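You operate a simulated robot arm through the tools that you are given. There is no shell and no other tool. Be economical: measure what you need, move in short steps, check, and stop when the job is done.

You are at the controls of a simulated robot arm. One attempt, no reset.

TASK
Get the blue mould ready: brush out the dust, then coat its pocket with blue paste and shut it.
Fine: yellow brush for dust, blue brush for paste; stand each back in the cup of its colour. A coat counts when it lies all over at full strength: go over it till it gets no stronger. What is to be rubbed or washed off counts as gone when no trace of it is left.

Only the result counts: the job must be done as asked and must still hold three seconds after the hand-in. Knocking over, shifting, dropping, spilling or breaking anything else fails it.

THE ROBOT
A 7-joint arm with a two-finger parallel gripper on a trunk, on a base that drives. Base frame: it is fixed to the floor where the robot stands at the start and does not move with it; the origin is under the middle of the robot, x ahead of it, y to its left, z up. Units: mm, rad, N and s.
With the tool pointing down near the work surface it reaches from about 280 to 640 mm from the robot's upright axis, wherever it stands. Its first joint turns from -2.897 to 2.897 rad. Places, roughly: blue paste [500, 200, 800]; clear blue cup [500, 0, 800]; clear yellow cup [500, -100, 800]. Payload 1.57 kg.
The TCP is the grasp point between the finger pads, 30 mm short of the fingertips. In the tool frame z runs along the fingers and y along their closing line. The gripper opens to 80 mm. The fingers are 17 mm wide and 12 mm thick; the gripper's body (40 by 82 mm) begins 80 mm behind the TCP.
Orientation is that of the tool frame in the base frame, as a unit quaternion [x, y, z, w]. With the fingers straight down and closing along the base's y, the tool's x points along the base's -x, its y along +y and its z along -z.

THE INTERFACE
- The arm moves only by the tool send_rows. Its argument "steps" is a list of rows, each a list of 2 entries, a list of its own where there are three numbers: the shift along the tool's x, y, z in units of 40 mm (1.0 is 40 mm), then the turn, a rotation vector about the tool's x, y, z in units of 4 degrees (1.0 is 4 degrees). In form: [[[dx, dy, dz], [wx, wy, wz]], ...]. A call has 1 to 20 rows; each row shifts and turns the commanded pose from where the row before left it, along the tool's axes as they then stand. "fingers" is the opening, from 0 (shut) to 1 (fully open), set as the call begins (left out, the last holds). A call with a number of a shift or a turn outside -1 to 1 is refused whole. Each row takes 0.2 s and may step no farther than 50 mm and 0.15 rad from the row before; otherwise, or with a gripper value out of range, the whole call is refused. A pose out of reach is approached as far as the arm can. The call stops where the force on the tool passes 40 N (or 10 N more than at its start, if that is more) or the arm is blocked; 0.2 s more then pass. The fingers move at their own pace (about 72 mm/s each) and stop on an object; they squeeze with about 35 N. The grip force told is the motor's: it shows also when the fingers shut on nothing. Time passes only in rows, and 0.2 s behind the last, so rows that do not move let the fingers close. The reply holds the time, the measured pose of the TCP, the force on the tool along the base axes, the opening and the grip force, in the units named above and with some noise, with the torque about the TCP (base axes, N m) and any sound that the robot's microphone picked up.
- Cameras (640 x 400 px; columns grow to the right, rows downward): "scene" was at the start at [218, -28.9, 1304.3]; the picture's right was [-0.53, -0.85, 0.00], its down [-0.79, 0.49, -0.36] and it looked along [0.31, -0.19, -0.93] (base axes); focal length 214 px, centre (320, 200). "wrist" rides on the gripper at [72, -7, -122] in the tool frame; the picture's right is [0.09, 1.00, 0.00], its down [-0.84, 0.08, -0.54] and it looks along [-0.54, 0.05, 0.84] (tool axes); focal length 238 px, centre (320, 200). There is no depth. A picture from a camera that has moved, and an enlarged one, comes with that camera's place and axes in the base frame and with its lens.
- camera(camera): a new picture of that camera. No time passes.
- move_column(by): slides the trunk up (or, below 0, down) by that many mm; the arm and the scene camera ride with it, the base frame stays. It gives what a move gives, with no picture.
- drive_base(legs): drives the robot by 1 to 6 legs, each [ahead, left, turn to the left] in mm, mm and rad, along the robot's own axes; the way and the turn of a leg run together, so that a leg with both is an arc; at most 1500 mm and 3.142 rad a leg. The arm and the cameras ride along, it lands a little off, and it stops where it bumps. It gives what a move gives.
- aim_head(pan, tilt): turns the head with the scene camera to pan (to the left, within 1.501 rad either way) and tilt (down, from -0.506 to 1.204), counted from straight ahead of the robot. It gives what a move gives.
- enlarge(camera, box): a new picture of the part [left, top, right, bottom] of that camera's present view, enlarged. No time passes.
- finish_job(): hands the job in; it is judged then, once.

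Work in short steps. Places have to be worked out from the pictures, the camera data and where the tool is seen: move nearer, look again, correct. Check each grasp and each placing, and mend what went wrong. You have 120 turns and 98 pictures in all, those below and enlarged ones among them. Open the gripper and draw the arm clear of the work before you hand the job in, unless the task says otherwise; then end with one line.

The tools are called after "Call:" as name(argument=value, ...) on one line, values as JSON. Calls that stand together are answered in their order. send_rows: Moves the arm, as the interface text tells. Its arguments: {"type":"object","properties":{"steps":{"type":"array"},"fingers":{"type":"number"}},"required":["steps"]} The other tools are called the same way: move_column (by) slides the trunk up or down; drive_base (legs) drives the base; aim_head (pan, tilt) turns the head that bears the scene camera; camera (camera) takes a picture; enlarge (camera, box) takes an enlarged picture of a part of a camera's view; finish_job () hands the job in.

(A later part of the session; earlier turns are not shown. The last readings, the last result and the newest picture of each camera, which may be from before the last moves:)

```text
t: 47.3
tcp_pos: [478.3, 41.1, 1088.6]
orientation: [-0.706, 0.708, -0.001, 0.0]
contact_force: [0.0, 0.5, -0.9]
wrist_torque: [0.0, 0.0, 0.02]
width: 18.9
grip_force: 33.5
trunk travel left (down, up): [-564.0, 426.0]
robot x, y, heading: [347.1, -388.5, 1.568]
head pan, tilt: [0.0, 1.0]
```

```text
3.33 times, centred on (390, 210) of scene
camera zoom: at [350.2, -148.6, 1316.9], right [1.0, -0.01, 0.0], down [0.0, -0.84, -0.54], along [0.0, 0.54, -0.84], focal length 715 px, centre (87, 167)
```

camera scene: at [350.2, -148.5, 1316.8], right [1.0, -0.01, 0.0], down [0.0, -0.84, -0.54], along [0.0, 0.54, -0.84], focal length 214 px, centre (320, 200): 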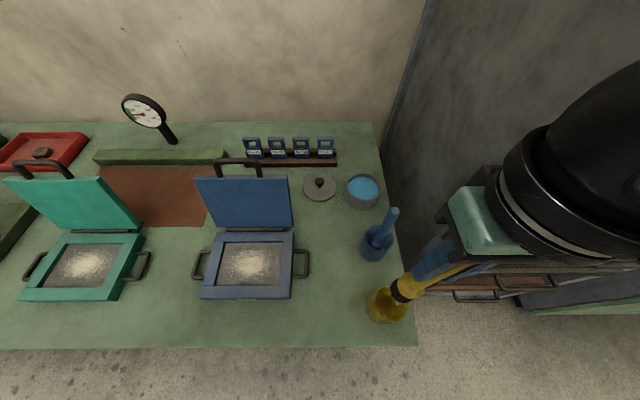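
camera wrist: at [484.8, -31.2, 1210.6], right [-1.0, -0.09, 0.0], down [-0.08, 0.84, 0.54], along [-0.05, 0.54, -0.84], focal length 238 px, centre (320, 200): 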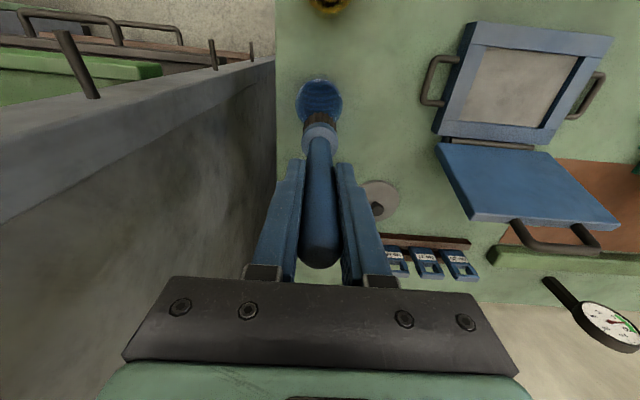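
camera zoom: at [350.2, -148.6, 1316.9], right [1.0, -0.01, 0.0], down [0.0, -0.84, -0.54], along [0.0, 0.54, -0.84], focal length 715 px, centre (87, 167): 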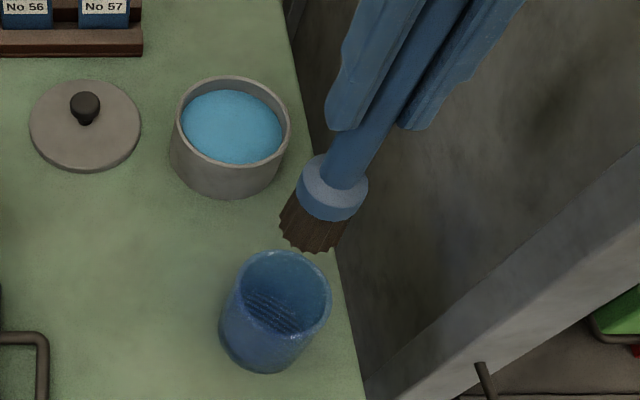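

Blue brush held. Pot centre ≈(470,203), rim z≈839. I move above the pot and lower to just above the paste.

Call:
send_rows(steps=[[[-0.8, 0.06, 0], [0, 0, 0]], [[-0.8, 0.06, 0], [0, 0, 0]], [[-0.8, 0.06, 0], [0, 0, 0]], [[-0.8, 0.06, 0], [0, 0, 0]], [[-0.78, 0, 0], [0, 0, 0]], [[0, 0, 0.8], [0, 0, 0]], [[0, 0, 0.8], [0, 0, 0]], [[0, 0, 0.5], [0, 0, 0]]])

Call:
enlarge(camera="scene", box=[310, 140, 430, 230])

Call:
camera(camera="wrist")

```text
t: 49.1
tcp_pos: [471.1, 200.8, 1005.4]
orientation: [-0.707, 0.707, 0.0, 0.0]
contact_force: [0.3, -0.1, -1.0]
wrist_torque: [0.01, -0.04, 0.01]
width: 19.0
grip_force: 32.9
trunk travel left (down, up): [-564.0, 426.0]
robot x, y, heading: [347.9, -385.1, 1.567]
head pan, tilt: [0.0, 1.0]
```

```text
4.44 times, centred on (370, 185) of scene
camera zoom: at [350.4, -148.4, 1316.9], right [1.0, -0.01, 0.0], down [0.0, -0.84, -0.54], along [0.0, 0.54, -0.84], focal length 953 px, centre (98, 267)
```

zoom: 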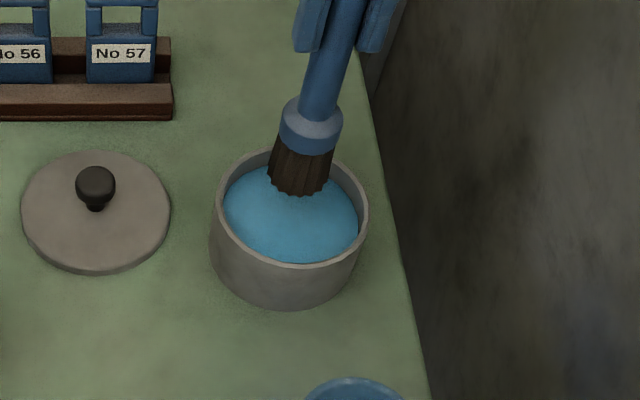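

```text
59 pictures are left
camera wrist: at [476.6, 129.2, 1126.9], right [-1.0, -0.09, 0.0], down [-0.08, 0.84, 0.54], along [-0.05, 0.54, -0.84], focal length 238 px, centre (320, 200)
```

wrist: 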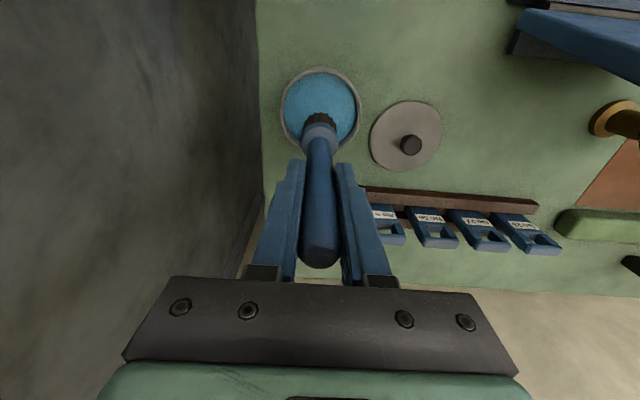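

Centred over the paste. Lower step by step into it.

Call:
send_rows(steps=[[[0, 0, 0.35], [0, 0, 0]], [[0, 0, 0.25], [0, 0, 0]], [[0, 0, 0.15], [0, 0, 0]]])

Call:
enlarge(camera="scene", box=[310, 140, 430, 230])

```text
t: 49.9
tcp_pos: [470.5, 201.0, 974.3]
orientation: [-0.707, 0.707, -0.001, 0.001]
contact_force: [1.0, 0.1, 3.1]
wrist_torque: [-0.05, -0.22, -0.01]
width: 18.8
grip_force: 33.3
trunk travel left (down, up): [-564.0, 426.0]
robot x, y, heading: [349.2, -389.8, 1.566]
head pan, tilt: [0.0, 1.0]
```

```text
4.44 times, centred on (370, 185) of scene
camera zoom: at [350.2, -148.9, 1317.1], right [1.0, -0.01, 0.0], down [0.0, -0.84, -0.54], along [0.0, 0.54, -0.84], focal length 953 px, centre (98, 267)
```

zoom: 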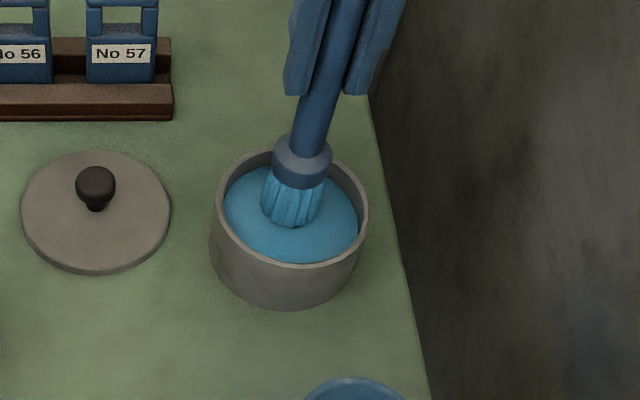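

Bristles are loaded with blue. Lift, then −y first, then over to the pocket front-right corner and down near the floor.

Call:
send_rows(steps=[[[0, 0, -0.8], [0, 0, 0]], [[0, 0, -0.9], [0, 0, 0]], [[0, 0, -0.9], [0, 0, 0]], [[0.9, 0, 0], [0, 0, 0]], [[0.9, 0, 0], [0, 0, 0]], [[0.9, 0, 0], [0, 0, 0]], [[0.9, 0, 0], [0, 0, 0]], [[0.35, 0.94, 0], [0, 0, 0]], [[0.35, 0.94, 0], [0, 0, 0]], [[0.35, 0.94, 0], [0, 0, 0]], [[0.35, 0.94, 0], [0, 0, 0]], [[0.35, 0.94, 0], [0, 0, 0]], [[0.35, 0.94, 0], [0, 0, 0]], [[0, 0, 0.9], [0, 0, 0]], [[0, 0, 0.9], [0, 0, 0]], [[0, 0, 0.85], [0, 0, 0]]])

Call:
enlarge(camera="scene", box=[190, 220, 310, 310])

```text
t: 53.3
tcp_pos: [244.5, -27.5, 971.3]
orientation: [-0.707, 0.707, 0.0, 0.001]
contact_force: [0.3, 1.2, -1.1]
wrist_torque: [0.03, 0.07, -0.07]
width: 18.8
grip_force: 33.4
trunk travel left (down, up): [-564.0, 426.0]
robot x, y, heading: [350.7, -390.0, 1.565]
head pan, tilt: [0.0, 1.0]
```

```text
4.44 times, centred on (250, 265) of scene
camera zoom: at [350.3, -148.2, 1316.8], right [1.0, -0.01, 0.0], down [0.0, -0.84, -0.54], along [0.0, 0.54, -0.84], focal length 953 px, centre (631, -89)
```

zoom: 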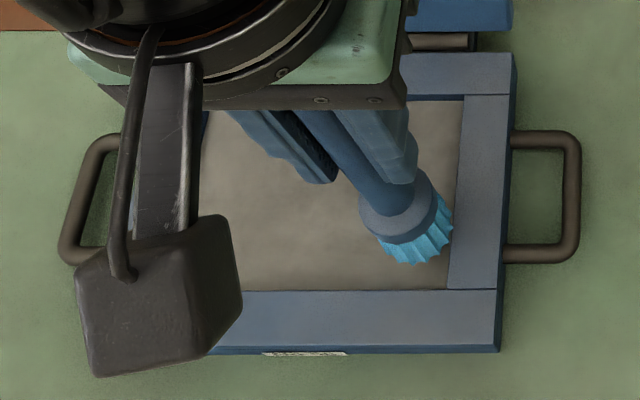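

Well placed. Lower to contact.

Call:
send_rows(steps=[[[0.05, 0.03, 0.2], [0, 0, 0]], [[0, 0, 0.1], [0, 0, 0]], [[0, 0, 0.03], [0, 0, 0]]])

```text
t: 54.1
tcp_pos: [243.3, -30.1, 959.7]
orientation: [-0.707, 0.707, 0.0, 0.0]
contact_force: [0.3, -0.5, 0.4]
wrist_torque: [-0.02, 0.01, 0.01]
width: 18.9
grip_force: 33.2
trunk travel left (down, up): [-564.0, 426.0]
robot x, y, heading: [350.3, -390.9, 1.567]
head pan, tilt: [0.0, 1.0]
```

Call:
send_rows(steps=[[[0, 0, 0.05], [0, 0, 0]], [[0, 0, 0.03], [0, 0, 0]]])

```text
t: 54.7
tcp_pos: [243.9, -31.0, 956.5]
orientation: [-0.706, 0.708, 0.0, 0.001]
contact_force: [0.6, -1.1, 14.1]
wrist_torque: [-0.1, -0.28, 0.0]
width: 19.1
grip_force: 33.7
trunk travel left (down, up): [-564.0, 426.0]
robot x, y, heading: [347.7, -385.9, 1.571]
head pan, tilt: [0.0, 1.0]
```

Touching at 14 N; I ease slightly and sweep the first two lines.

Call:
send_rows(steps=[[[0, 0.6, -0.015], [0, 0, 0]], [[0, 0.67, 0], [0, 0, 0]], [[0, 0.67, 0], [0, 0, 0]], [[0, 0.67, 0], [0, 0, 0]], [[-0.3, 0, 0], [0, 0, 0]], [[0, -0.67, 0], [0, 0, 0]], [[0, -0.67, 0], [0, 0, 0]], [[0, -0.67, 0], [0, 0, 0]], [[0, -0.6, 0], [0, 0, 0]]])

Call:
enlarge(camera="scene", box=[190, 220, 310, 310])

```text
t: 56.7
tcp_pos: [241.5, -18.4, 957.3]
orientation: [0.707, -0.707, -0.002, 0.0]
contact_force: [-8.7, 0.0, 13.6]
wrist_torque: [0.22, 1.16, 0.09]
width: 18.9
grip_force: 33.1
trunk travel left (down, up): [-564.0, 426.0]
robot x, y, heading: [348.7, -387.1, 1.568]
head pan, tilt: [0.0, 1.0]
```

```text
4.44 times, centred on (250, 265) of scene
camera zoom: at [350.0, -149.4, 1317.1], right [1.0, -0.01, 0.0], down [0.0, -0.84, -0.54], along [0.0, 0.54, -0.84], focal length 953 px, centre (631, -89)
```

zoom: 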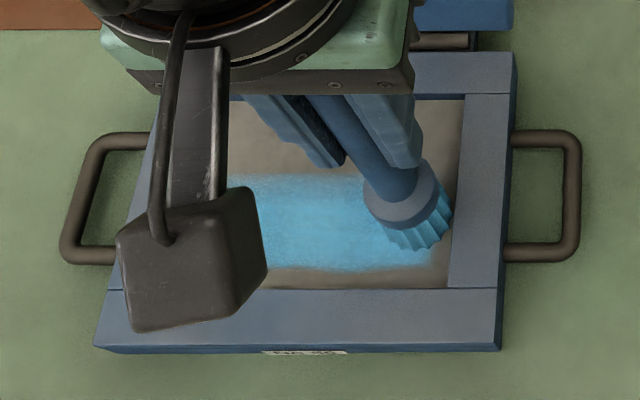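

Coating works; margins need reaching closer to the walls. Continue lines toward +y, a bit wider.

Call:
send_rows(steps=[[[0, -0.15, 0], [0, 0, 0]], [[-0.28, 0, 0], [0, 0, 0]], [[0, 0.7, 0], [0, 0, 0]], [[0, 0.7, 0], [0, 0, 0]], [[0, 0.7, 0], [0, 0, 0]], [[0, 0.7, 0], [0, 0, 0]], [[-0.28, 0, 0], [0, 0, 0]], [[0, -0.7, 0], [0, 0, 0]], [[0, -0.7, 0], [0, 0, 0]], [[0, -0.7, 0], [0, 0, 0]], [[0, -0.7, 0], [0, 0, 0]], [[-0.28, 0, 0], [0, 0, 0]], [[0, 0.7, 0], [0, 0, 0]], [[0, 0.7, 0], [0, 0, 0]], [[0, 0.7, 0], [0, 0, 0]], [[0, 0.7, 0], [0, 0, 0]]])

Call:
enlarge(camera="scene", box=[190, 220, 310, 310])

```text
t: 60.1
tcp_pos: [136.9, 15.3, 955.5]
orientation: [-0.707, 0.708, 0.0, 0.0]
contact_force: [6.7, 1.2, 8.4]
wrist_torque: [0.13, -0.92, -0.03]
width: 19.0
grip_force: 33.3
trunk travel left (down, up): [-564.0, 426.0]
robot x, y, heading: [346.0, -386.9, 1.569]
head pan, tilt: [0.0, 1.0]
```

```text
4.44 times, centred on (250, 265) of scene
camera zoom: at [350.8, -149.1, 1317.0], right [1.0, -0.01, 0.0], down [-0.01, -0.84, -0.54], along [0.0, 0.54, -0.84], focal length 953 px, centre (631, -89)
```

zoom: 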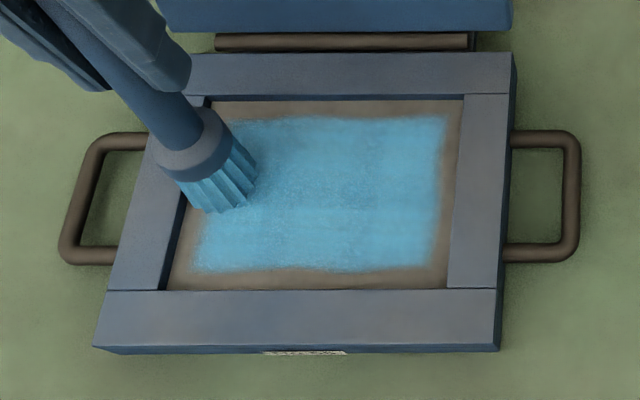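

Margins remain ~10 mm at left/right. I probe closer to the left wall to see where it really is.

Call:
send_rows(steps=[[[0, 0.1, 0], [0, 0, 0]], [[0, 0.1, 0], [0, 0, 0]]])

Call:
enlarge(camera="scene", box=[190, 235, 250, 285])

```text
t: 60.7
tcp_pos: [133.9, 15.6, 956.5]
orientation: [-0.706, 0.708, -0.004, 0.003]
contact_force: [18.9, -0.5, 10.1]
wrist_torque: [-0.12, -2.37, 0.21]
width: 19.3
grip_force: 33.2
trunk travel left (down, up): [-564.0, 426.0]
robot x, y, heading: [346.0, -391.7, 1.564]
head pan, tilt: [0.0, 1.0]
```

```text
8.00 times, centred on (220, 260) of scene
camera zoom: at [352.7, -149.2, 1317.1], right [1.0, -0.01, 0.0], down [-0.01, -0.84, -0.54], along [0.0, 0.54, -0.84], focal length 1716 px, centre (1120, -280)
```

zoom: 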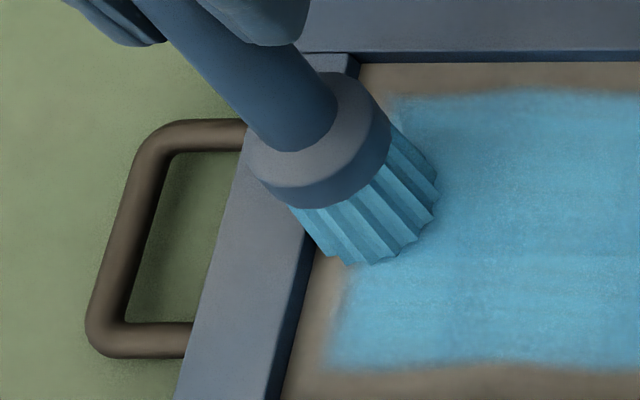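

Paste footprint lags at turnarounds (no dwell). I do a perimeter pass hugging the walls with pauses in corners: back-left first, along the back, down the right wall.

Call:
send_rows(steps=[[[-0.2, 0, 0], [0, 0, 0]], [[-0.15, 0, 0], [0, 0, 0]], [[0, 0, 0], [0, 0, 0]], [[0, -0.6, 0], [0, 0, 0]], [[0, -0.6, 0], [0, 0, 0]], [[0, -0.6, 0], [0, 0, 0]], [[0, -0.6, 0], [0, 0, 0]], [[0, -0.5, 0], [0, 0, 0]], [[0, -0.1, 0], [0, 0, 0]], [[0, 0, 0], [0, 0, 0]]])

Call:
enlarge(camera="scene", box=[190, 220, 310, 310])

```text
t: 62.9
tcp_pos: [247.6, 30.0, 955.4]
orientation: [-0.707, 0.707, 0.002, 0.0]
contact_force: [-11.3, 2.3, 2.0]
wrist_torque: [0.22, 1.42, -0.14]
width: 19.1
grip_force: 33.3
trunk travel left (down, up): [-564.0, 426.0]
robot x, y, heading: [349.0, -388.3, 1.565]
head pan, tilt: [0.0, 1.0]
```

```text
4.44 times, centred on (250, 265) of scene
camera zoom: at [349.1, -148.4, 1316.9], right [1.0, -0.01, 0.0], down [0.0, -0.84, -0.54], along [0.0, 0.54, -0.84], focal length 953 px, centre (631, -89)
```

zoom: 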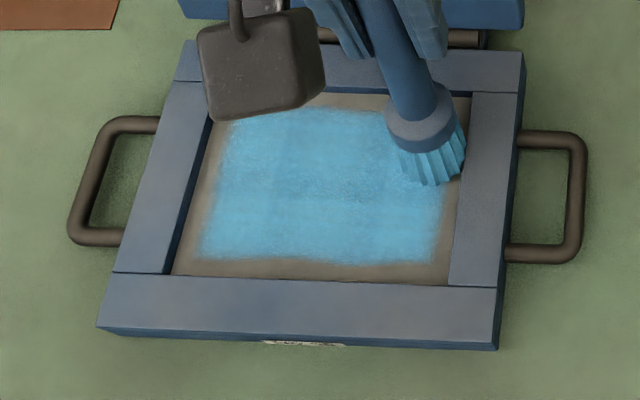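

The mould got nudged (left side slid ~10 mm back). I must be gentler at walls. I lift the brush and look at the real state.

Call:
send_rows(steps=[[[0.2, 0.2, -0.4], [0, 0, 0]], [[0.3, 0, -0.9], [0, 0, 0]], [[0.5, -0.9, -0.4], [0, 0, 0]], [[0.5, -0.9, 0], [0, 0, 0]], [[0.5, -0.9, 0], [0, 0, 0]], [[0, 0, 0], [0, 0, 0]]])

Call:
enlarge(camera="scene", box=[190, 220, 310, 310])

Call:
camera(camera="wrist")

Call:
camera(camera="scene")

```text
t: 64.3
tcp_pos: [350.7, -51.5, 1023.2]
orientation: [-0.707, 0.707, -0.001, 0.0]
contact_force: [-0.6, -0.3, -0.5]
wrist_torque: [0.02, -0.02, -0.03]
width: 18.9
grip_force: 32.9
trunk travel left (down, up): [-564.0, 426.0]
robot x, y, heading: [347.4, -390.2, 1.568]
head pan, tilt: [0.0, 1.0]
```

```text
4.44 times, centred on (250, 265) of scene
camera zoom: at [349.8, -148.0, 1316.8], right [1.0, -0.01, 0.0], down [0.0, -0.84, -0.54], along [0.0, 0.54, -0.84], focal length 953 px, centre (631, -89)
```

zoom: 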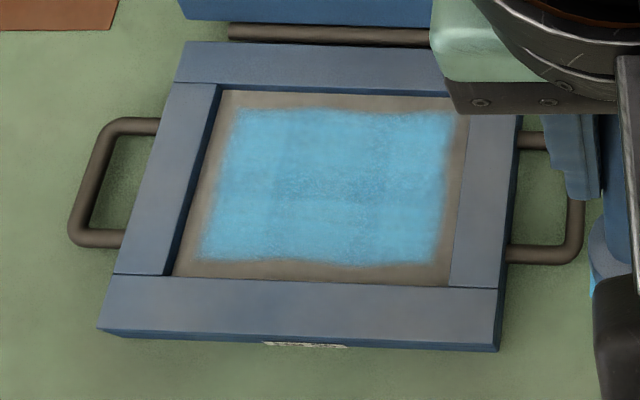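

```text
51 pictures are left
camera wrist: at [356.3, -121.7, 1146.7], right [-1.0, -0.09, 0.0], down [-0.08, 0.84, 0.54], along [-0.05, 0.54, -0.84], focal length 238 px, centre (320, 200)
```

wrist: 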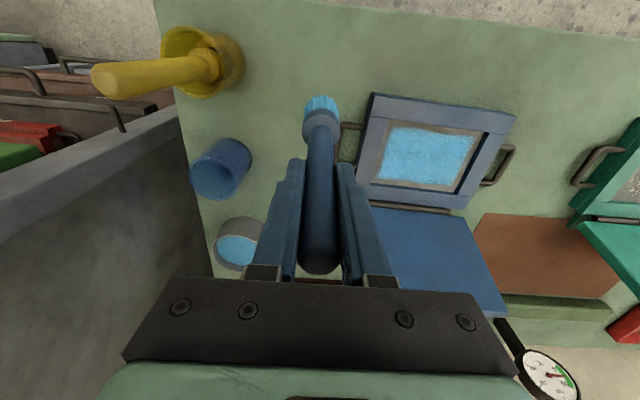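

```text
50 pictures are left
camera scene: at [349.8, -148.0, 1316.8], right [1.0, -0.01, 0.0], down [0.0, -0.84, -0.54], along [0.0, 0.54, -0.84], focal length 214 px, centre (320, 200)
```

scene: 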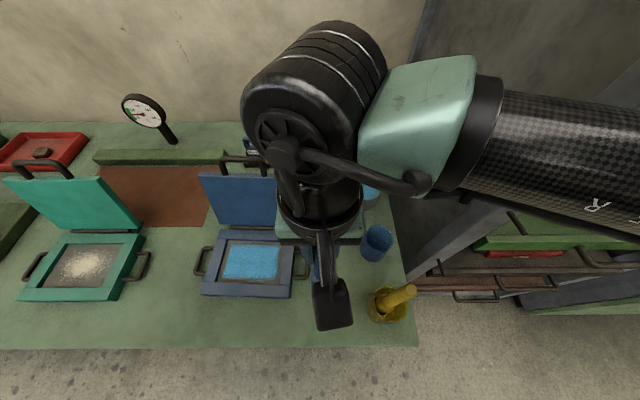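

Both dust and coat show the same mid-pocket boundary, so strength seems kept per patch with a fixed margin; no need to hug the walls. Zoom for patch strengths.

Call:
enlarge(camera="scene", box=[210, 235, 290, 285])

```text
8.00 times, centred on (250, 260) of scene
camera zoom: at [349.8, -148.0, 1316.8], right [1.0, -0.01, 0.0], down [0.0, -0.84, -0.54], along [0.0, 0.54, -0.84], focal length 1716 px, centre (880, -280)
```

zoom: 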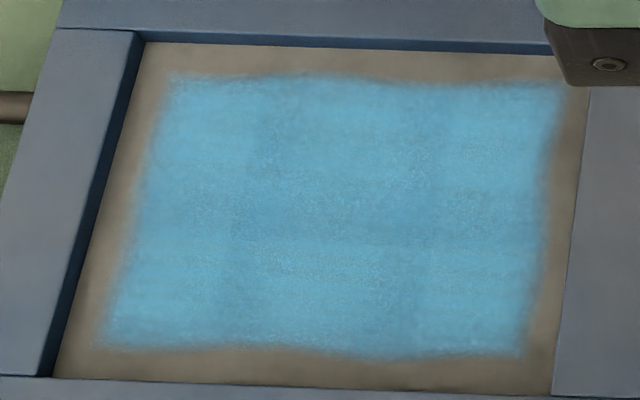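

Coat is even-looking but may not be full yet. I re-dip: lift, correct the brush's pivot by tilting the tool ~6.8°, and go above the pot.

Call:
send_rows(steps=[[[0, 0, -0.8], [0, 0, 0]], [[0, 0, -0.8], [0, 0, 0]], [[0, 0, 0], [0, -0.85, 0]], [[0, 0, 0], [0, -0.85, 0]], [[-0.782, -0.372, 0.094], [0, 0, 0]], [[-0.782, -0.372, 0.094], [0, 0, 0]], [[-0.782, -0.372, 0.094], [0, 0, 0]], [[-0.782, -0.372, 0.094], [0, 0, 0]], [[-0.782, -0.372, 0.094], [0, 0, 0]], [[-0.782, -0.372, 0.094], [0, 0, 0]], [[-0.782, -0.372, 0.094], [0, 0, 0]], [[-0.782, -0.372, 0.094], [0, 0, 0]], [[0, 0, 0], [0, 0, 0]]])

Call:
enlarge(camera="scene", box=[310, 120, 430, 230])

Call:
enlarge(camera="scene", box=[170, 150, 330, 310])

```text
t: 67.1
tcp_pos: [468.5, 201.7, 1088.0]
orientation: [0.706, -0.706, -0.042, -0.043]
contact_force: [-0.6, 0.5, -0.1]
wrist_torque: [-0.01, -0.02, -0.02]
width: 18.9
grip_force: 33.7
trunk travel left (down, up): [-564.0, 426.0]
robot x, y, heading: [348.4, -386.5, 1.563]
head pan, tilt: [0.0, 1.0]
```

```text
3.64 times, centred on (370, 175) of scene
camera zoom: at [350.4, -148.7, 1316.9], right [1.0, -0.01, 0.0], down [0.0, -0.84, -0.54], along [0.0, 0.54, -0.84], focal length 780 px, centre (138, 291)
```

zoom: 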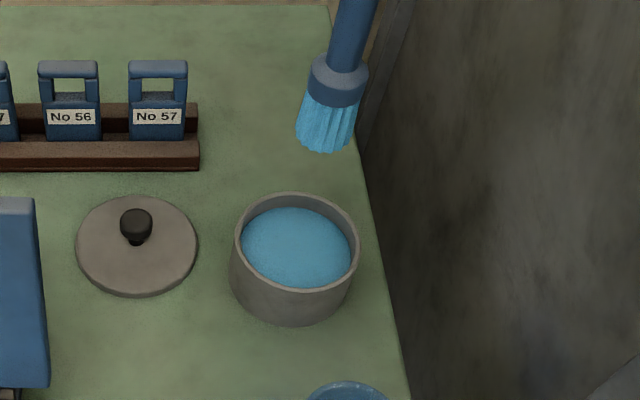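

```text
2.50 times, centred on (250, 230) of scene
camera zoom: at [350.4, -148.7, 1316.9], right [1.0, -0.01, 0.0], down [0.0, -0.84, -0.54], along [0.0, 0.54, -0.84], focal length 536 px, centre (495, 125)
```

zoom: 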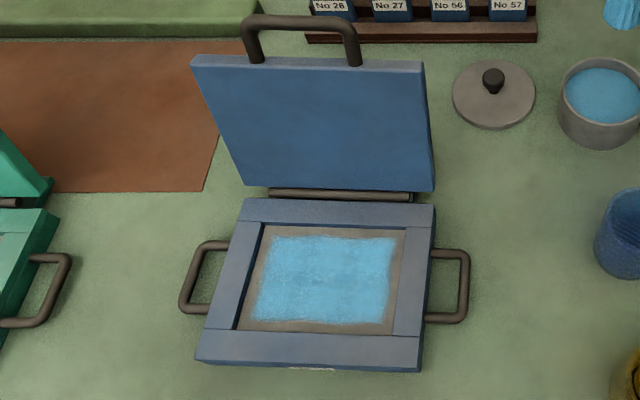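

Brush over the pot; lower vertically with −8 mm in y into the paste.

Call:
send_rows(steps=[[[0.134, 0, 0.695], [0, 0, 0]], [[0.134, 0, 0.695], [0, 0, 0]], [[0.134, 0, 0.695], [0, 0, 0]], [[0.134, 0, 0.695], [0, 0, 0]], [[0, 0, 0], [0, 0, 0]]])

Call:
enlarge(camera="scene", box=[310, 120, 430, 230])

```text
t: 68.3
tcp_pos: [466.9, 194.4, 974.4]
orientation: [-0.706, 0.706, 0.041, 0.041]
contact_force: [0.2, -0.1, -1.3]
wrist_torque: [0.01, 0.02, -0.01]
width: 18.8
grip_force: 33.3
trunk travel left (down, up): [-564.0, 426.0]
robot x, y, heading: [349.6, -388.2, 1.567]
head pan, tilt: [0.0, 1.0]
```

```text
3.64 times, centred on (370, 175) of scene
camera zoom: at [350.3, -148.5, 1316.9], right [1.0, -0.01, 0.0], down [0.0, -0.84, -0.54], along [0.0, 0.54, -0.84], focal length 780 px, centre (138, 291)
```

zoom: 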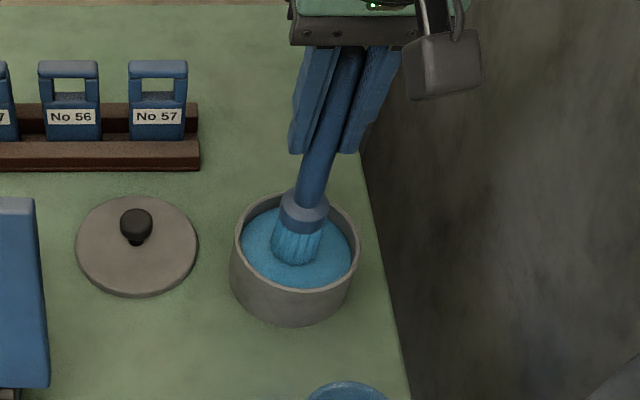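

Touch the paste a few mm deeper, then lift and travel back to the pocket.

Call:
send_rows(steps=[[[0.012, 0, 0.1], [0, 0, 0]], [[0, 0, 0], [0, 0, 0]], [[-0.083, 0, -0.695], [0, 0, 0]], [[-0.083, 0, -0.695], [0, 0, 0]], [[-0.083, 0, -0.695], [0, 0, 0]], [[-0.083, 0, -0.795], [0, 0, 0]], [[0.88, 0, -0.105], [0, 0, 0]], [[0.88, 0, -0.105], [0, 0, 0]], [[0.88, 0, -0.105], [0, 0, 0]], [[0.88, 0, -0.105], [0, 0, 0]], [[0.34, 0.945, -0.04], [0, 0, 0]], [[0.34, 0.945, -0.04], [0, 0, 0]], [[0.34, 0.945, -0.04], [0, 0, 0]], [[0.34, 0.945, -0.04], [0, 0, 0]], [[0.34, 0.945, -0.04], [0, 0, 0]], [[0.34, 0.945, -0.04], [0, 0, 0]], [[0.09, 0, 0.757], [0, 0, 0]], [[0.09, 0, 0.757], [0, 0, 0]], [[0.09, 0, 0.757], [0, 0, 0]], [[0.09, 0, 0.65], [0, 0, 0]]])

Call:
enlarge(camera="scene", box=[190, 220, 310, 310])

```text
t: 72.5
tcp_pos: [241.6, -31.7, 968.5]
orientation: [0.706, -0.706, -0.042, -0.042]
contact_force: [-0.1, 0.2, -0.3]
wrist_torque: [0.04, 0.02, -0.01]
width: 18.7
grip_force: 33.4
trunk travel left (down, up): [-564.0, 426.0]
robot x, y, heading: [351.0, -390.0, 1.567]
head pan, tilt: [0.0, 1.0]
```

```text
4.44 times, centred on (250, 265) of scene
camera zoom: at [350.1, -148.3, 1316.9], right [1.0, -0.01, 0.0], down [0.0, -0.84, -0.54], along [0.0, 0.54, -0.84], focal length 953 px, centre (631, -89)
```

zoom: 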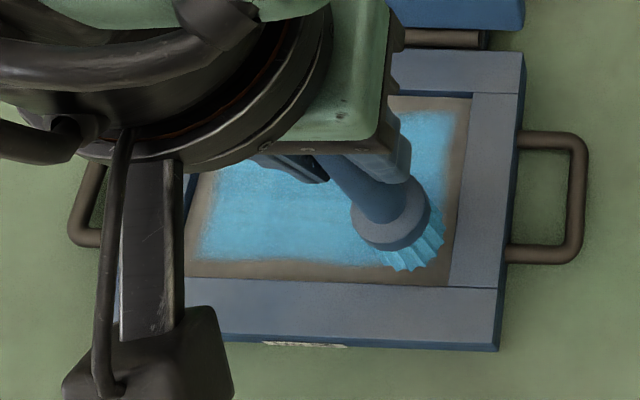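

Over the front-right patch. Lower to contact.

Call:
send_rows(steps=[[[-0.05, 0.02, 0.15], [0, 0, 0]], [[0.01, 0, 0.08], [0, 0, 0]], [[0, 0, 0], [0, 0, 0]]])

Call:
send_rows(steps=[[[0.005, 0, 0.05], [0, 0, 0]], [[0, 0, 0], [0, 0, 0]]])

```text
t: 73.3
tcp_pos: [240.5, -27.9, 959.9]
orientation: [-0.705, 0.707, 0.042, 0.042]
contact_force: [0.0, 0.1, -0.2]
wrist_torque: [-0.02, -0.01, 0.01]
width: 18.8
grip_force: 33.2
trunk travel left (down, up): [-564.0, 426.0]
robot x, y, heading: [346.1, -387.9, 1.564]
head pan, tilt: [0.0, 1.0]
```

```text
t: 73.9
tcp_pos: [240.7, -28.9, 958.0]
orientation: [-0.705, 0.706, 0.042, 0.042]
contact_force: [-0.2, -0.8, -1.0]
wrist_torque: [-0.03, -0.02, 0.02]
width: 18.7
grip_force: 32.8
trunk travel left (down, up): [-564.0, 426.0]
robot x, y, heading: [352.2, -388.8, 1.57]
head pan, tilt: [0.0, 1.0]
```

Call:
send_rows(steps=[[[0.005, 0, 0.05], [0, 0, 0]], [[0, 0, 0], [0, 0, 0]]])

```text
t: 74.5
tcp_pos: [239.0, -29.0, 956.0]
orientation: [-0.705, 0.707, 0.042, 0.042]
contact_force: [0.5, -0.9, 0.1]
wrist_torque: [-0.03, -0.03, 0.0]
width: 18.8
grip_force: 32.9
trunk travel left (down, up): [-564.0, 426.0]
robot x, y, heading: [340.1, -387.7, 1.564]
head pan, tilt: [0.0, 1.0]
```

Call:
send_rows(steps=[[[0.005, 0, 0.05], [0, 0, 0]], [[0, 0, 0], [0, 0, 0]]])

```text
t: 75.1
tcp_pos: [241.3, -28.6, 954.2]
orientation: [-0.706, 0.706, 0.043, 0.042]
contact_force: [0.9, -1.5, 12.5]
wrist_torque: [-0.2, -0.07, 0.01]
width: 18.5
grip_force: 33.0
trunk travel left (down, up): [-564.0, 426.0]
robot x, y, heading: [345.3, -390.9, 1.561]
head pan, tilt: [0.0, 1.0]
```

Contact at 12 N. Sweep lines with short dwells, staying off the walls.

Call:
send_rows(steps=[[[0, 0.6, -0.01], [0, 0, 0]], [[0, 0.6, 0], [0, 0, 0]], [[0, 0.6, 0], [0, 0, 0]], [[0, 0.6, 0], [0, 0, 0]], [[0, 0, 0], [0, 0, 0]], [[-0.3475, 0, 0.0417], [0, 0, 0]], [[0, -0.6, 0], [0, 0, 0]], [[0, -0.6, 0], [0, 0, 0]], [[0, -0.6, 0], [0, 0, 0]], [[0, -0.6, 0], [0, 0, 0]], [[0, 0, 0], [0, 0, 0]], [[-0.3475, 0, 0.0417], [0, 0, 0]], [[0, 0.6, 0], [0, 0, 0]], [[0, 0.6, 0], [0, 0, 0]], [[0, 0.6, 0], [0, 0, 0]], [[0, 0.6, 0], [0, 0, 0]], [[0, 0, 0], [0, 0, 0]]])

Call:
enlarge(camera="scene", box=[190, 220, 310, 310])

```text
t: 78.7
tcp_pos: [145.9, 0.2, 954.1]
orientation: [-0.706, 0.706, 0.042, 0.042]
contact_force: [7.9, 1.2, 12.3]
wrist_torque: [0.24, -1.06, -0.11]
width: 18.5
grip_force: 33.1
trunk travel left (down, up): [-564.0, 426.0]
robot x, y, heading: [348.5, -390.2, 1.567]
head pan, tilt: [0.0, 1.0]
```

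```text
4.44 times, centred on (250, 265) of scene
camera zoom: at [351.5, -149.2, 1317.1], right [1.0, -0.01, 0.0], down [-0.01, -0.84, -0.54], along [0.0, 0.54, -0.84], focal length 953 px, centre (631, -89)
```

zoom: 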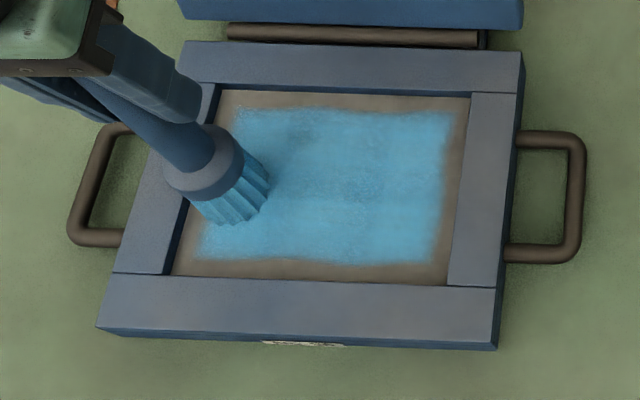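

Front part got more solid; continue with the back lines.

Call:
send_rows(steps=[[[-0.3475, 0, 0.0417], [0, 0, 0]], [[0, -0.6, 0], [0, 0, 0]], [[0, -0.6, 0], [0, 0, 0]], [[0, -0.6, 0], [0, 0, 0]], [[0, -0.6, 0], [0, 0, 0]], [[0, 0, 0], [0, 0, 0]], [[-0.25, 0, 0.03], [0, 0, 0]], [[0, 0.6, 0], [0, 0, 0]], [[0, 0.6, 0], [0, 0, 0]], [[0, 0.6, 0], [0, 0, 0]], [[0, 0.5, 0], [0, 0, 0]], [[0, 0, 0], [0, 0, 0]], [[0, -0.6, 0], [0, 0, 0]], [[0, -0.6, 0], [0, 0, 0]], [[0, -0.6, 0], [0, 0, 0]], [[0, -0.5, 0], [0, 0, 0]], [[0, 0, 0], [0, 0, 0]]])

Call:
enlarge(camera="scene", box=[190, 220, 310, 310])

```text
t: 82.3
tcp_pos: [239.6, 24.3, 954.1]
orientation: [0.706, -0.706, -0.043, -0.042]
contact_force: [-6.5, 0.8, 9.3]
wrist_torque: [0.16, 0.83, 0.05]
width: 18.9
grip_force: 33.3
trunk travel left (down, up): [-564.0, 426.0]
robot x, y, heading: [349.2, -388.2, 1.566]
head pan, tilt: [0.0, 1.0]
```

```text
4.44 times, centred on (250, 265) of scene
camera zoom: at [349.8, -149.1, 1317.1], right [1.0, -0.01, 0.0], down [0.0, -0.84, -0.54], along [0.0, 0.54, -0.84], focal length 953 px, centre (631, -89)
```

zoom: 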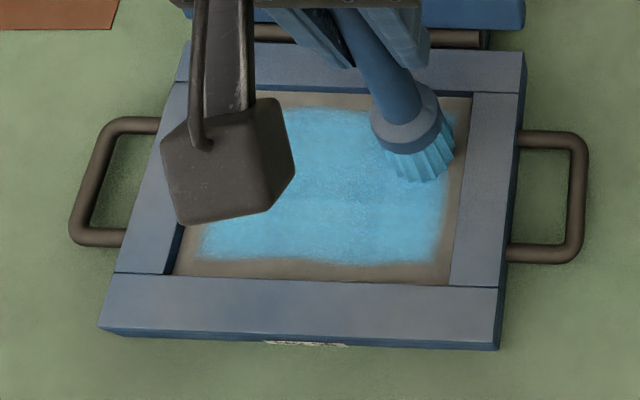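

I go over it all again (same load), returning from back to front, and watch whether it strengthens.

Call:
send_rows(steps=[[[0.25, 0, -0.03], [0, 0, 0]], [[0, 0.6, 0], [0, 0, 0]], [[0, 0.6, 0], [0, 0, 0]], [[0, 0.6, 0], [0, 0, 0]], [[0, 0.6, 0], [0, 0, 0]], [[0, 0, 0], [0, 0, 0]], [[0.25, 0, -0.03], [0, 0, 0]], [[0, -0.6, 0], [0, 0, 0]], [[0, -0.6, 0], [0, 0, 0]], [[0, -0.6, 0], [0, 0, 0]], [[0, -0.6, 0], [0, 0, 0]], [[0, 0, 0], [0, 0, 0]], [[0.25, 0, -0.03], [0, 0, 0]], [[0, 0.6, 0], [0, 0, 0]], [[0, 0.6, 0], [0, 0, 0]], [[0, 0.6, 0], [0, 0, 0]], [[0, 0.6, 0], [0, 0, 0]], [[0, 0, 0], [0, 0, 0]]])

Call:
send_rows(steps=[[[0.25, 0, -0.03], [0, 0, 0]], [[0, -0.6, 0], [0, 0, 0]], [[0, -0.6, 0], [0, 0, 0]], [[0, -0.6, 0], [0, 0, 0]], [[0, -0.6, 0], [0, 0, 0]], [[0, 0, 0], [0, 0, 0]], [[0.25, 0, -0.03], [0, 0, 0]], [[0, 0.6, 0], [0, 0, 0]], [[0, 0.6, 0], [0, 0, 0]], [[0, 0.6, 0], [0, 0, 0]], [[0, 0.6, 0], [0, 0, 0]], [[0, 0, 0], [0, 0, 0]]])

Call:
enlarge(camera="scene", box=[190, 220, 310, 310])

```text
t: 86.1
tcp_pos: [145.2, -6.2, 954.6]
orientation: [-0.705, 0.706, 0.042, 0.042]
contact_force: [3.3, 1.2, 6.0]
wrist_torque: [0.1, -0.49, 0.0]
width: 18.8
grip_force: 33.0
trunk travel left (down, up): [-564.0, 426.0]
robot x, y, heading: [347.2, -393.2, 1.569]
head pan, tilt: [0.0, 1.0]
```

```text
t: 88.7
tcp_pos: [145.9, -25.6, 955.6]
orientation: [-0.705, 0.707, 0.041, 0.044]
contact_force: [8.5, 5.1, 3.0]
wrist_torque: [0.93, -1.06, -0.01]
width: 19.0
grip_force: 32.5
trunk travel left (down, up): [-564.0, 426.0]
robot x, y, heading: [346.7, -388.7, 1.564]
head pan, tilt: [0.0, 1.0]
```

```text
4.44 times, centred on (250, 265) of scene
camera zoom: at [351.3, -148.0, 1316.8], right [1.0, -0.01, 0.0], down [-0.01, -0.84, -0.54], along [0.0, 0.54, -0.84], focal length 953 px, centre (631, -89)
```

zoom: 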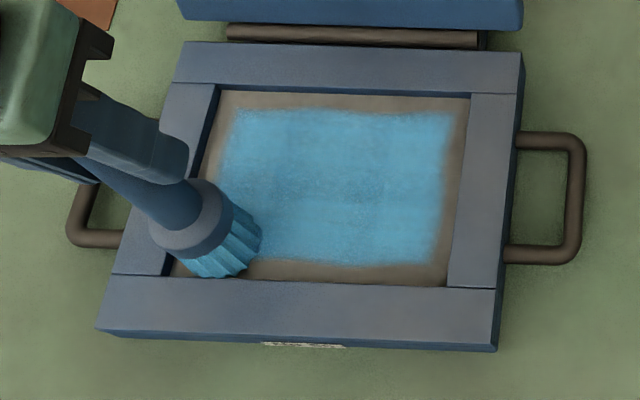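

Lift away and compare the coat strength in a clear zoom.

Call:
send_rows(steps=[[[-0.2, -0.2, -0.5], [0, 0, 0]], [[0, -0.5, -0.9], [0, 0, 0]], [[0, -0.9, -0.9], [0, 0, 0]], [[0, -0.9, -0.6], [0, 0, 0]], [[0, -0.9, -0.3], [0, 0, 0]], [[0, -0.9, 0], [0, 0, 0]], [[0, -0.9, 0], [0, 0, 0]]])

Call:
enlarge(camera="scene", box=[210, 235, 290, 285])

```text
refused: row 3 steps farther than a row can; nothing moved
```

```text
8.00 times, centred on (250, 260) of scene
camera zoom: at [351.3, -148.0, 1316.8], right [1.0, -0.01, 0.0], down [-0.01, -0.84, -0.54], along [0.0, 0.54, -0.84], focal length 1716 px, centre (880, -280)
```

zoom: 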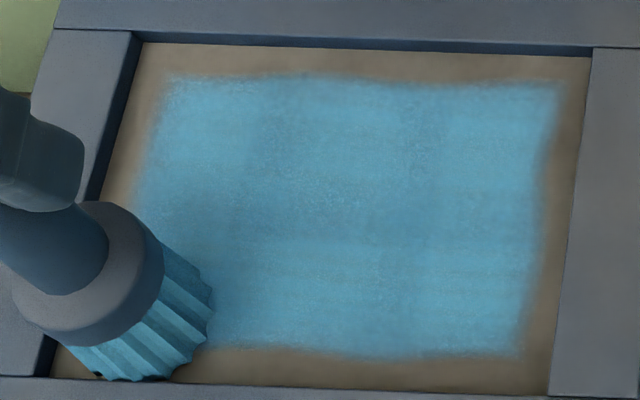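

Little change versus earlier. Lift away (shorter rows) to view unobstructed.

Call:
send_rows(steps=[[[-0.2, -0.2, -0.5], [0, 0, 0]], [[0, -0.5, -0.9], [0, 0, 0]], [[0, -0.7, -0.7], [0, 0, 0]], [[0, -0.9, -0.4], [0, 0, 0]], [[0, -0.9, -0.3], [0, 0, 0]], [[0, -0.9, 0], [0, 0, 0]], [[0, -0.9, 0], [0, 0, 0]]])

Call:
enlarge(camera="scene", box=[210, 235, 290, 285])

Call:
enlarge(camera="wrist", box=[320, 50, 480, 180])

```text
t: 90.3
tcp_pos: [345.5, -31.9, 1066.8]
orientation: [-0.706, 0.706, 0.042, 0.041]
contact_force: [0.4, 0.0, 0.2]
wrist_torque: [0.01, 0.05, -0.01]
width: 18.7
grip_force: 32.8
trunk travel left (down, up): [-564.0, 426.0]
robot x, y, heading: [346.8, -390.5, 1.569]
head pan, tilt: [0.0, 1.0]
```

```text
8.00 times, centred on (250, 260) of scene
camera zoom: at [350.8, -148.7, 1316.9], right [1.0, -0.01, 0.0], down [-0.01, -0.84, -0.54], along [0.0, 0.54, -0.84], focal length 1716 px, centre (880, -280)
```

zoom: 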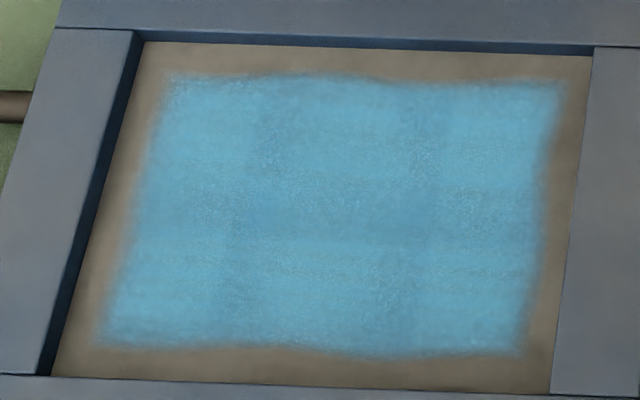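

```text
3.08 times, centred on (400, 115) of wrist
camera zoom: at [351.9, -117.5, 1179.8], right [-1.0, -0.09, -0.01], down [-0.08, 0.77, 0.64], along [-0.05, 0.64, -0.77], focal length 733 px, centre (74, 462)
```

zoom: 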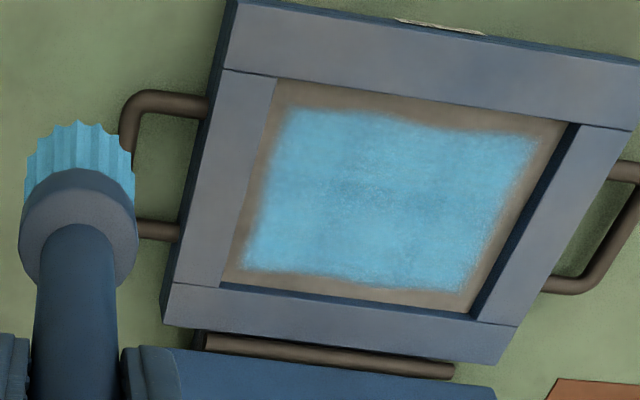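

The coat is identical to the picture after the first pass (even where the brush touched the margin), so it is at full strength. Now bring the blue brush over its cup.

Call:
send_rows(steps=[[[-0.0625, 0, -0.52], [0, 0, 0]], [[-0.363, -0.664, 0.043], [0, 0, 0]], [[-0.363, -0.664, 0.043], [0, 0, 0]], [[-0.363, -0.664, 0.043], [0, 0, 0]], [[-0.363, -0.664, 0.043], [0, 0, 0]], [[-0.363, -0.664, 0.043], [0, 0, 0]], [[0, 0, 0], [0, 0, 0]]])

Call:
enlarge(camera="scene", box=[330, 150, 450, 270])

Call:
camera(camera="wrist")

```text
t: 91.9
tcp_pos: [477.8, 40.0, 1088.1]
orientation: [-0.705, 0.706, 0.042, 0.043]
contact_force: [-0.6, -0.1, -0.6]
wrist_torque: [-0.01, 0.02, -0.05]
width: 18.9
grip_force: 32.9
trunk travel left (down, up): [-564.0, 426.0]
robot x, y, heading: [350.2, -389.9, 1.562]
head pan, tilt: [0.0, 1.0]
```

```text
3.33 times, centred on (390, 210) of scene
camera zoom: at [350.1, -148.5, 1316.9], right [1.0, -0.01, 0.0], down [0.0, -0.84, -0.54], along [0.0, 0.54, -0.84], focal length 715 px, centre (87, 167)
```

zoom: 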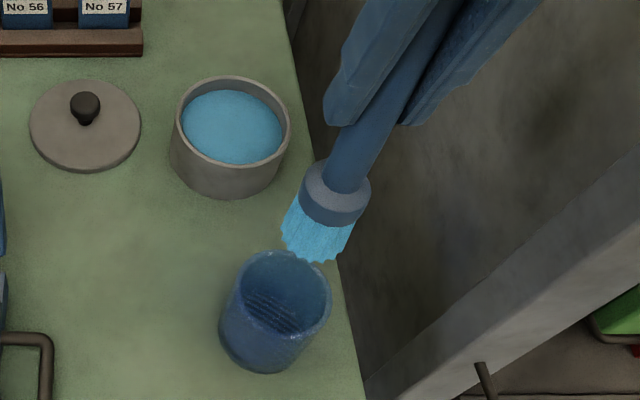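

```text
37 pictures are left
camera wrist: at [484.4, -45.0, 1200.8], right [-1.0, -0.09, -0.01], down [-0.08, 0.77, 0.64], along [-0.05, 0.64, -0.77], focal length 238 px, centre (320, 200)
```

wrist: 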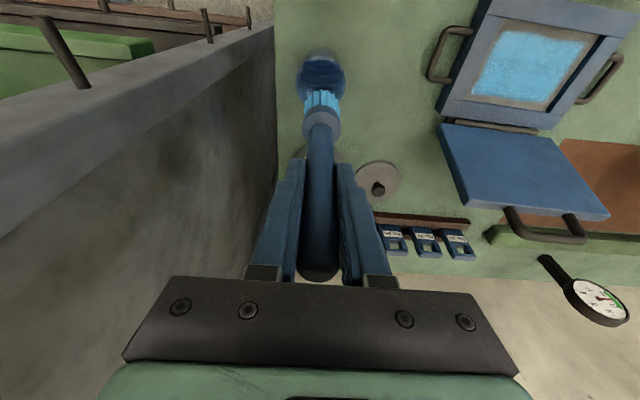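

Almost the same attitude as when it came out; a small extra tilt, then lower along the reverse path.

Call:
send_rows(steps=[[[0, 0, 0], [0, -0.45, 0]], [[0.13, 0, 0.7], [0, 0, 0]], [[0.15, 0, 0.7], [0, 0, 0]], [[0.15, 0, 0.7], [0, 0, 0]], [[0.15, 0, 0.7], [0, 0, 0]], [[0, 0, 0], [0, 0, 0]]])

Call:
enlarge(camera="scene", box=[330, 150, 450, 270])

```text
t: 93.3
tcp_pos: [476.8, 33.9, 972.7]
orientation: [-0.704, 0.706, 0.053, 0.054]
contact_force: [-0.4, 0.2, -0.7]
wrist_torque: [0.0, -0.01, -0.01]
width: 18.9
grip_force: 33.3
trunk travel left (down, up): [-564.0, 426.0]
robot x, y, heading: [350.9, -390.2, 1.569]
head pan, tilt: [0.0, 1.0]
```

```text
3.33 times, centred on (390, 210) of scene
camera zoom: at [350.3, -148.4, 1316.9], right [1.0, -0.01, 0.0], down [0.0, -0.84, -0.54], along [0.0, 0.54, -0.84], focal length 715 px, centre (87, 167)
```

zoom: 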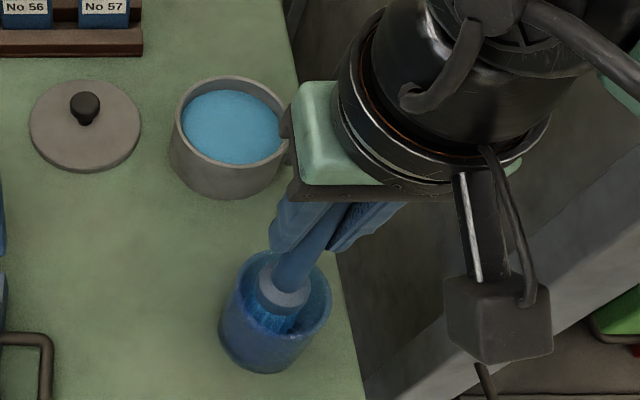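

Inside the cup without contact. Continue the last ~27 mm gently.

Call:
send_rows(steps=[[[0.1, 0, 0.3], [0, 0, 0]], [[0.05, 0, 0.25], [0, 0, 0]], [[0, 0, 0], [0, 0, 0]]])

Call:
send_rows(steps=[[[0.015, 0, 0.1], [0, 0, 0]], [[0, 0, 0], [0, 0, 0]]])

```text
t: 94.1
tcp_pos: [478.2, 31.7, 949.6]
orientation: [-0.704, 0.706, 0.053, 0.054]
contact_force: [0.0, -0.5, -0.4]
wrist_torque: [0.0, 0.01, -0.03]
width: 18.7
grip_force: 33.1
trunk travel left (down, up): [-564.0, 426.0]
robot x, y, heading: [348.2, -387.6, 1.56]
head pan, tilt: [0.0, 1.0]
```

```text
t: 94.7
tcp_pos: [477.0, 32.2, 945.8]
orientation: [-0.705, 0.705, 0.055, 0.053]
contact_force: [0.1, -0.1, 0.1]
wrist_torque: [-0.02, -0.01, -0.01]
width: 18.7
grip_force: 33.1
trunk travel left (down, up): [-564.0, 426.0]
robot x, y, heading: [349.5, -387.0, 1.564]
head pan, tilt: [0.0, 1.0]
```

Call:
send_rows(steps=[[[0.012, 0, 0.08], [0, 0, 0]], [[0, 0, 0], [0, 0, 0]]])

```text
t: 95.3
tcp_pos: [477.8, 32.2, 942.2]
orientation: [-0.704, 0.706, 0.051, 0.054]
contact_force: [-0.9, 0.1, -0.1]
wrist_torque: [0.0, -0.01, 0.03]
width: 18.7
grip_force: 33.0
trunk travel left (down, up): [-564.0, 426.0]
robot x, y, heading: [346.7, -387.7, 1.563]
head pan, tilt: [0.0, 1.0]
```

Call:
send_rows(steps=[[[0.008, 0, 0.05], [0, 0, 0]], [[0, 0, 0], [0, 0, 0]]])

```text
t: 95.9
tcp_pos: [478.1, 31.5, 941.7]
orientation: [-0.705, 0.705, 0.052, 0.054]
contact_force: [0.6, -2.7, 6.3]
wrist_torque: [-0.16, -0.01, 0.0]
width: 18.7
grip_force: 33.1
trunk travel left (down, up): [-564.0, 426.0]
robot x, y, heading: [347.5, -392.0, 1.564]
head pan, tilt: [0.0, 1.0]
```

Seated (6 N). Release, rise along the tool axis and straighten.

Call:
send_rows(steps=[[[0, 0, 0], [0, 0, 0]], [[0, 0, 0], [0, 0, 0]], [[0, 0, 0], [0, 0, 0]]], fingers=1)

Call:
send_rows(steps=[[[0, 0, -0.8], [0, 0, 0]], [[0, 0, -0.9], [0, 0, 0]], [[0, 0, -0.9], [0, 0, 0]], [[0, 0, -0.9], [0, 0.7, 0]], [[0, 0, 0], [0, 0.7, 0]], [[0, 0, 0], [0, 0.75, 0]]])

Call:
camera(camera="scene")

Call:
camera(camera="wrist")

```text
t: 96.7
tcp_pos: [478.3, 33.1, 941.3]
orientation: [-0.704, 0.706, 0.053, 0.053]
contact_force: [0.3, -0.7, -0.2]
wrist_torque: [0.01, -0.04, 0.0]
width: 80.0
grip_force: 0.0
trunk travel left (down, up): [-564.0, 426.0]
robot x, y, heading: [349.2, -392.5, 1.565]
head pan, tilt: [0.0, 1.0]
```

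```text
t: 98.1
tcp_pos: [477.2, 11.4, 1080.1]
orientation: [-0.706, 0.708, -0.001, -0.001]
contact_force: [0.3, -0.8, 0.3]
wrist_torque: [-0.05, -0.02, 0.02]
width: 80.2
grip_force: 0.0
trunk travel left (down, up): [-564.0, 426.0]
robot x, y, heading: [349.5, -386.5, 1.56]
head pan, tilt: [0.0, 1.0]
```

```text
35 pictures are left
camera scene: at [350.2, -148.3, 1316.8], right [1.0, -0.01, 0.0], down [0.0, -0.84, -0.54], along [0.0, 0.54, -0.84], focal length 214 px, centre (320, 200)
```

scene: 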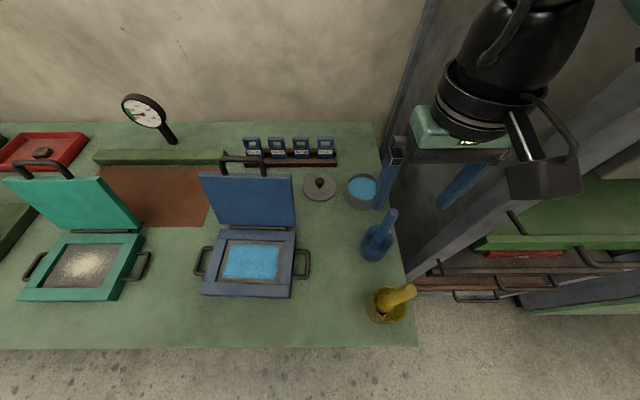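

```text
34 pictures are left
camera wrist: at [484.5, -60.8, 1202.3], right [-1.0, -0.09, 0.0], down [-0.08, 0.84, 0.54], along [-0.05, 0.54, -0.84], focal length 238 px, centre (320, 200)
```

wrist: 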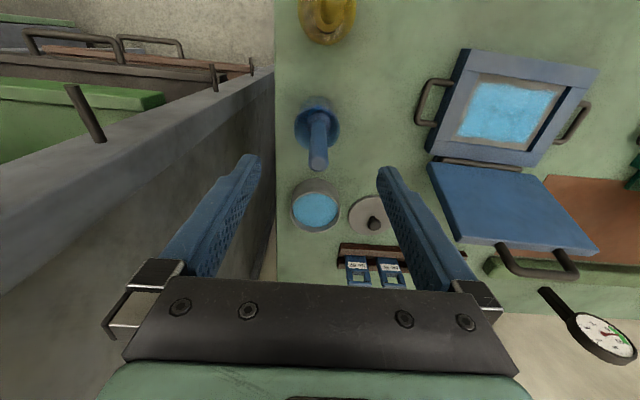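

Both brushes stand in their cups. To close the lid (bar of its handle ≈(200,141,1016), hinge ≈ y 92, z 815) I'll cage the handle bar loosely between the fingers and follow the arc; first turn the tool 90° so the fingers close along y.

Call:
send_rows(steps=[[[0, 0, -0.5], [0, 0, 1]], [[0, 0, -0.5], [0, 0, 1]], [[0, 0, -0.5], [0, 0, 1]], [[0, 0, -0.5], [0, 0, 1]], [[0, 0, 0], [0, 0, 1]], [[0, 0, 0], [0, 0, 1]], [[0, 0, 0], [0, 0, 1]], [[0, 0, 0], [0, 0, 1]], [[0, 0, 0], [0, 0, 1]], [[0, 0, 0], [0, 0, 1]], [[0, 0, 0], [0, 0, 1]], [[0, 0, 0], [0, 0, 1]], [[0, 0, 0], [0, 0, 1]], [[0, 0, 0], [0, 0, 1]], [[0, 0, 0], [0, 0, 1]], [[0, 0, 0], [0, 0, 1]], [[0, 0, 0], [0, 0, 1]], [[0, 0, 0], [0, 0, 1]], [[0, 0, 0], [0, 0, 1]], [[0, 0, 0], [0, 0, 1]]], fingers=0.45)

Call:
send_rows(steps=[[[0, 0, 0], [0, 0, 1]], [[0, 0, 0], [0, 0, 1]], [[0, 0, 0], [0, 0, 0.5]], [[0, 0, 0], [0, 0, 0]]])

```text
t: 102.3
tcp_pos: [478.0, 12.0, 1160.1]
orientation: [-0.085, 0.996, 0.0, 0.0]
contact_force: [0.7, 0.2, -0.1]
wrist_torque: [0.01, -0.02, -0.01]
width: 36.3
grip_force: 0.1
trunk travel left (down, up): [-564.0, 426.0]
robot x, y, heading: [345.7, -388.8, 1.567]
head pan, tilt: [0.0, 1.0]
```

```text
t: 103.3
tcp_pos: [477.5, 10.5, 1161.1]
orientation: [0.0, 1.0, -0.001, 0.0]
contact_force: [0.1, -0.2, -0.6]
wrist_torque: [-0.03, 0.03, -0.03]
width: 35.9
grip_force: 0.1
trunk travel left (down, up): [-564.0, 426.0]
robot x, y, heading: [348.7, -388.2, 1.568]
head pan, tilt: [0.0, 1.0]
```

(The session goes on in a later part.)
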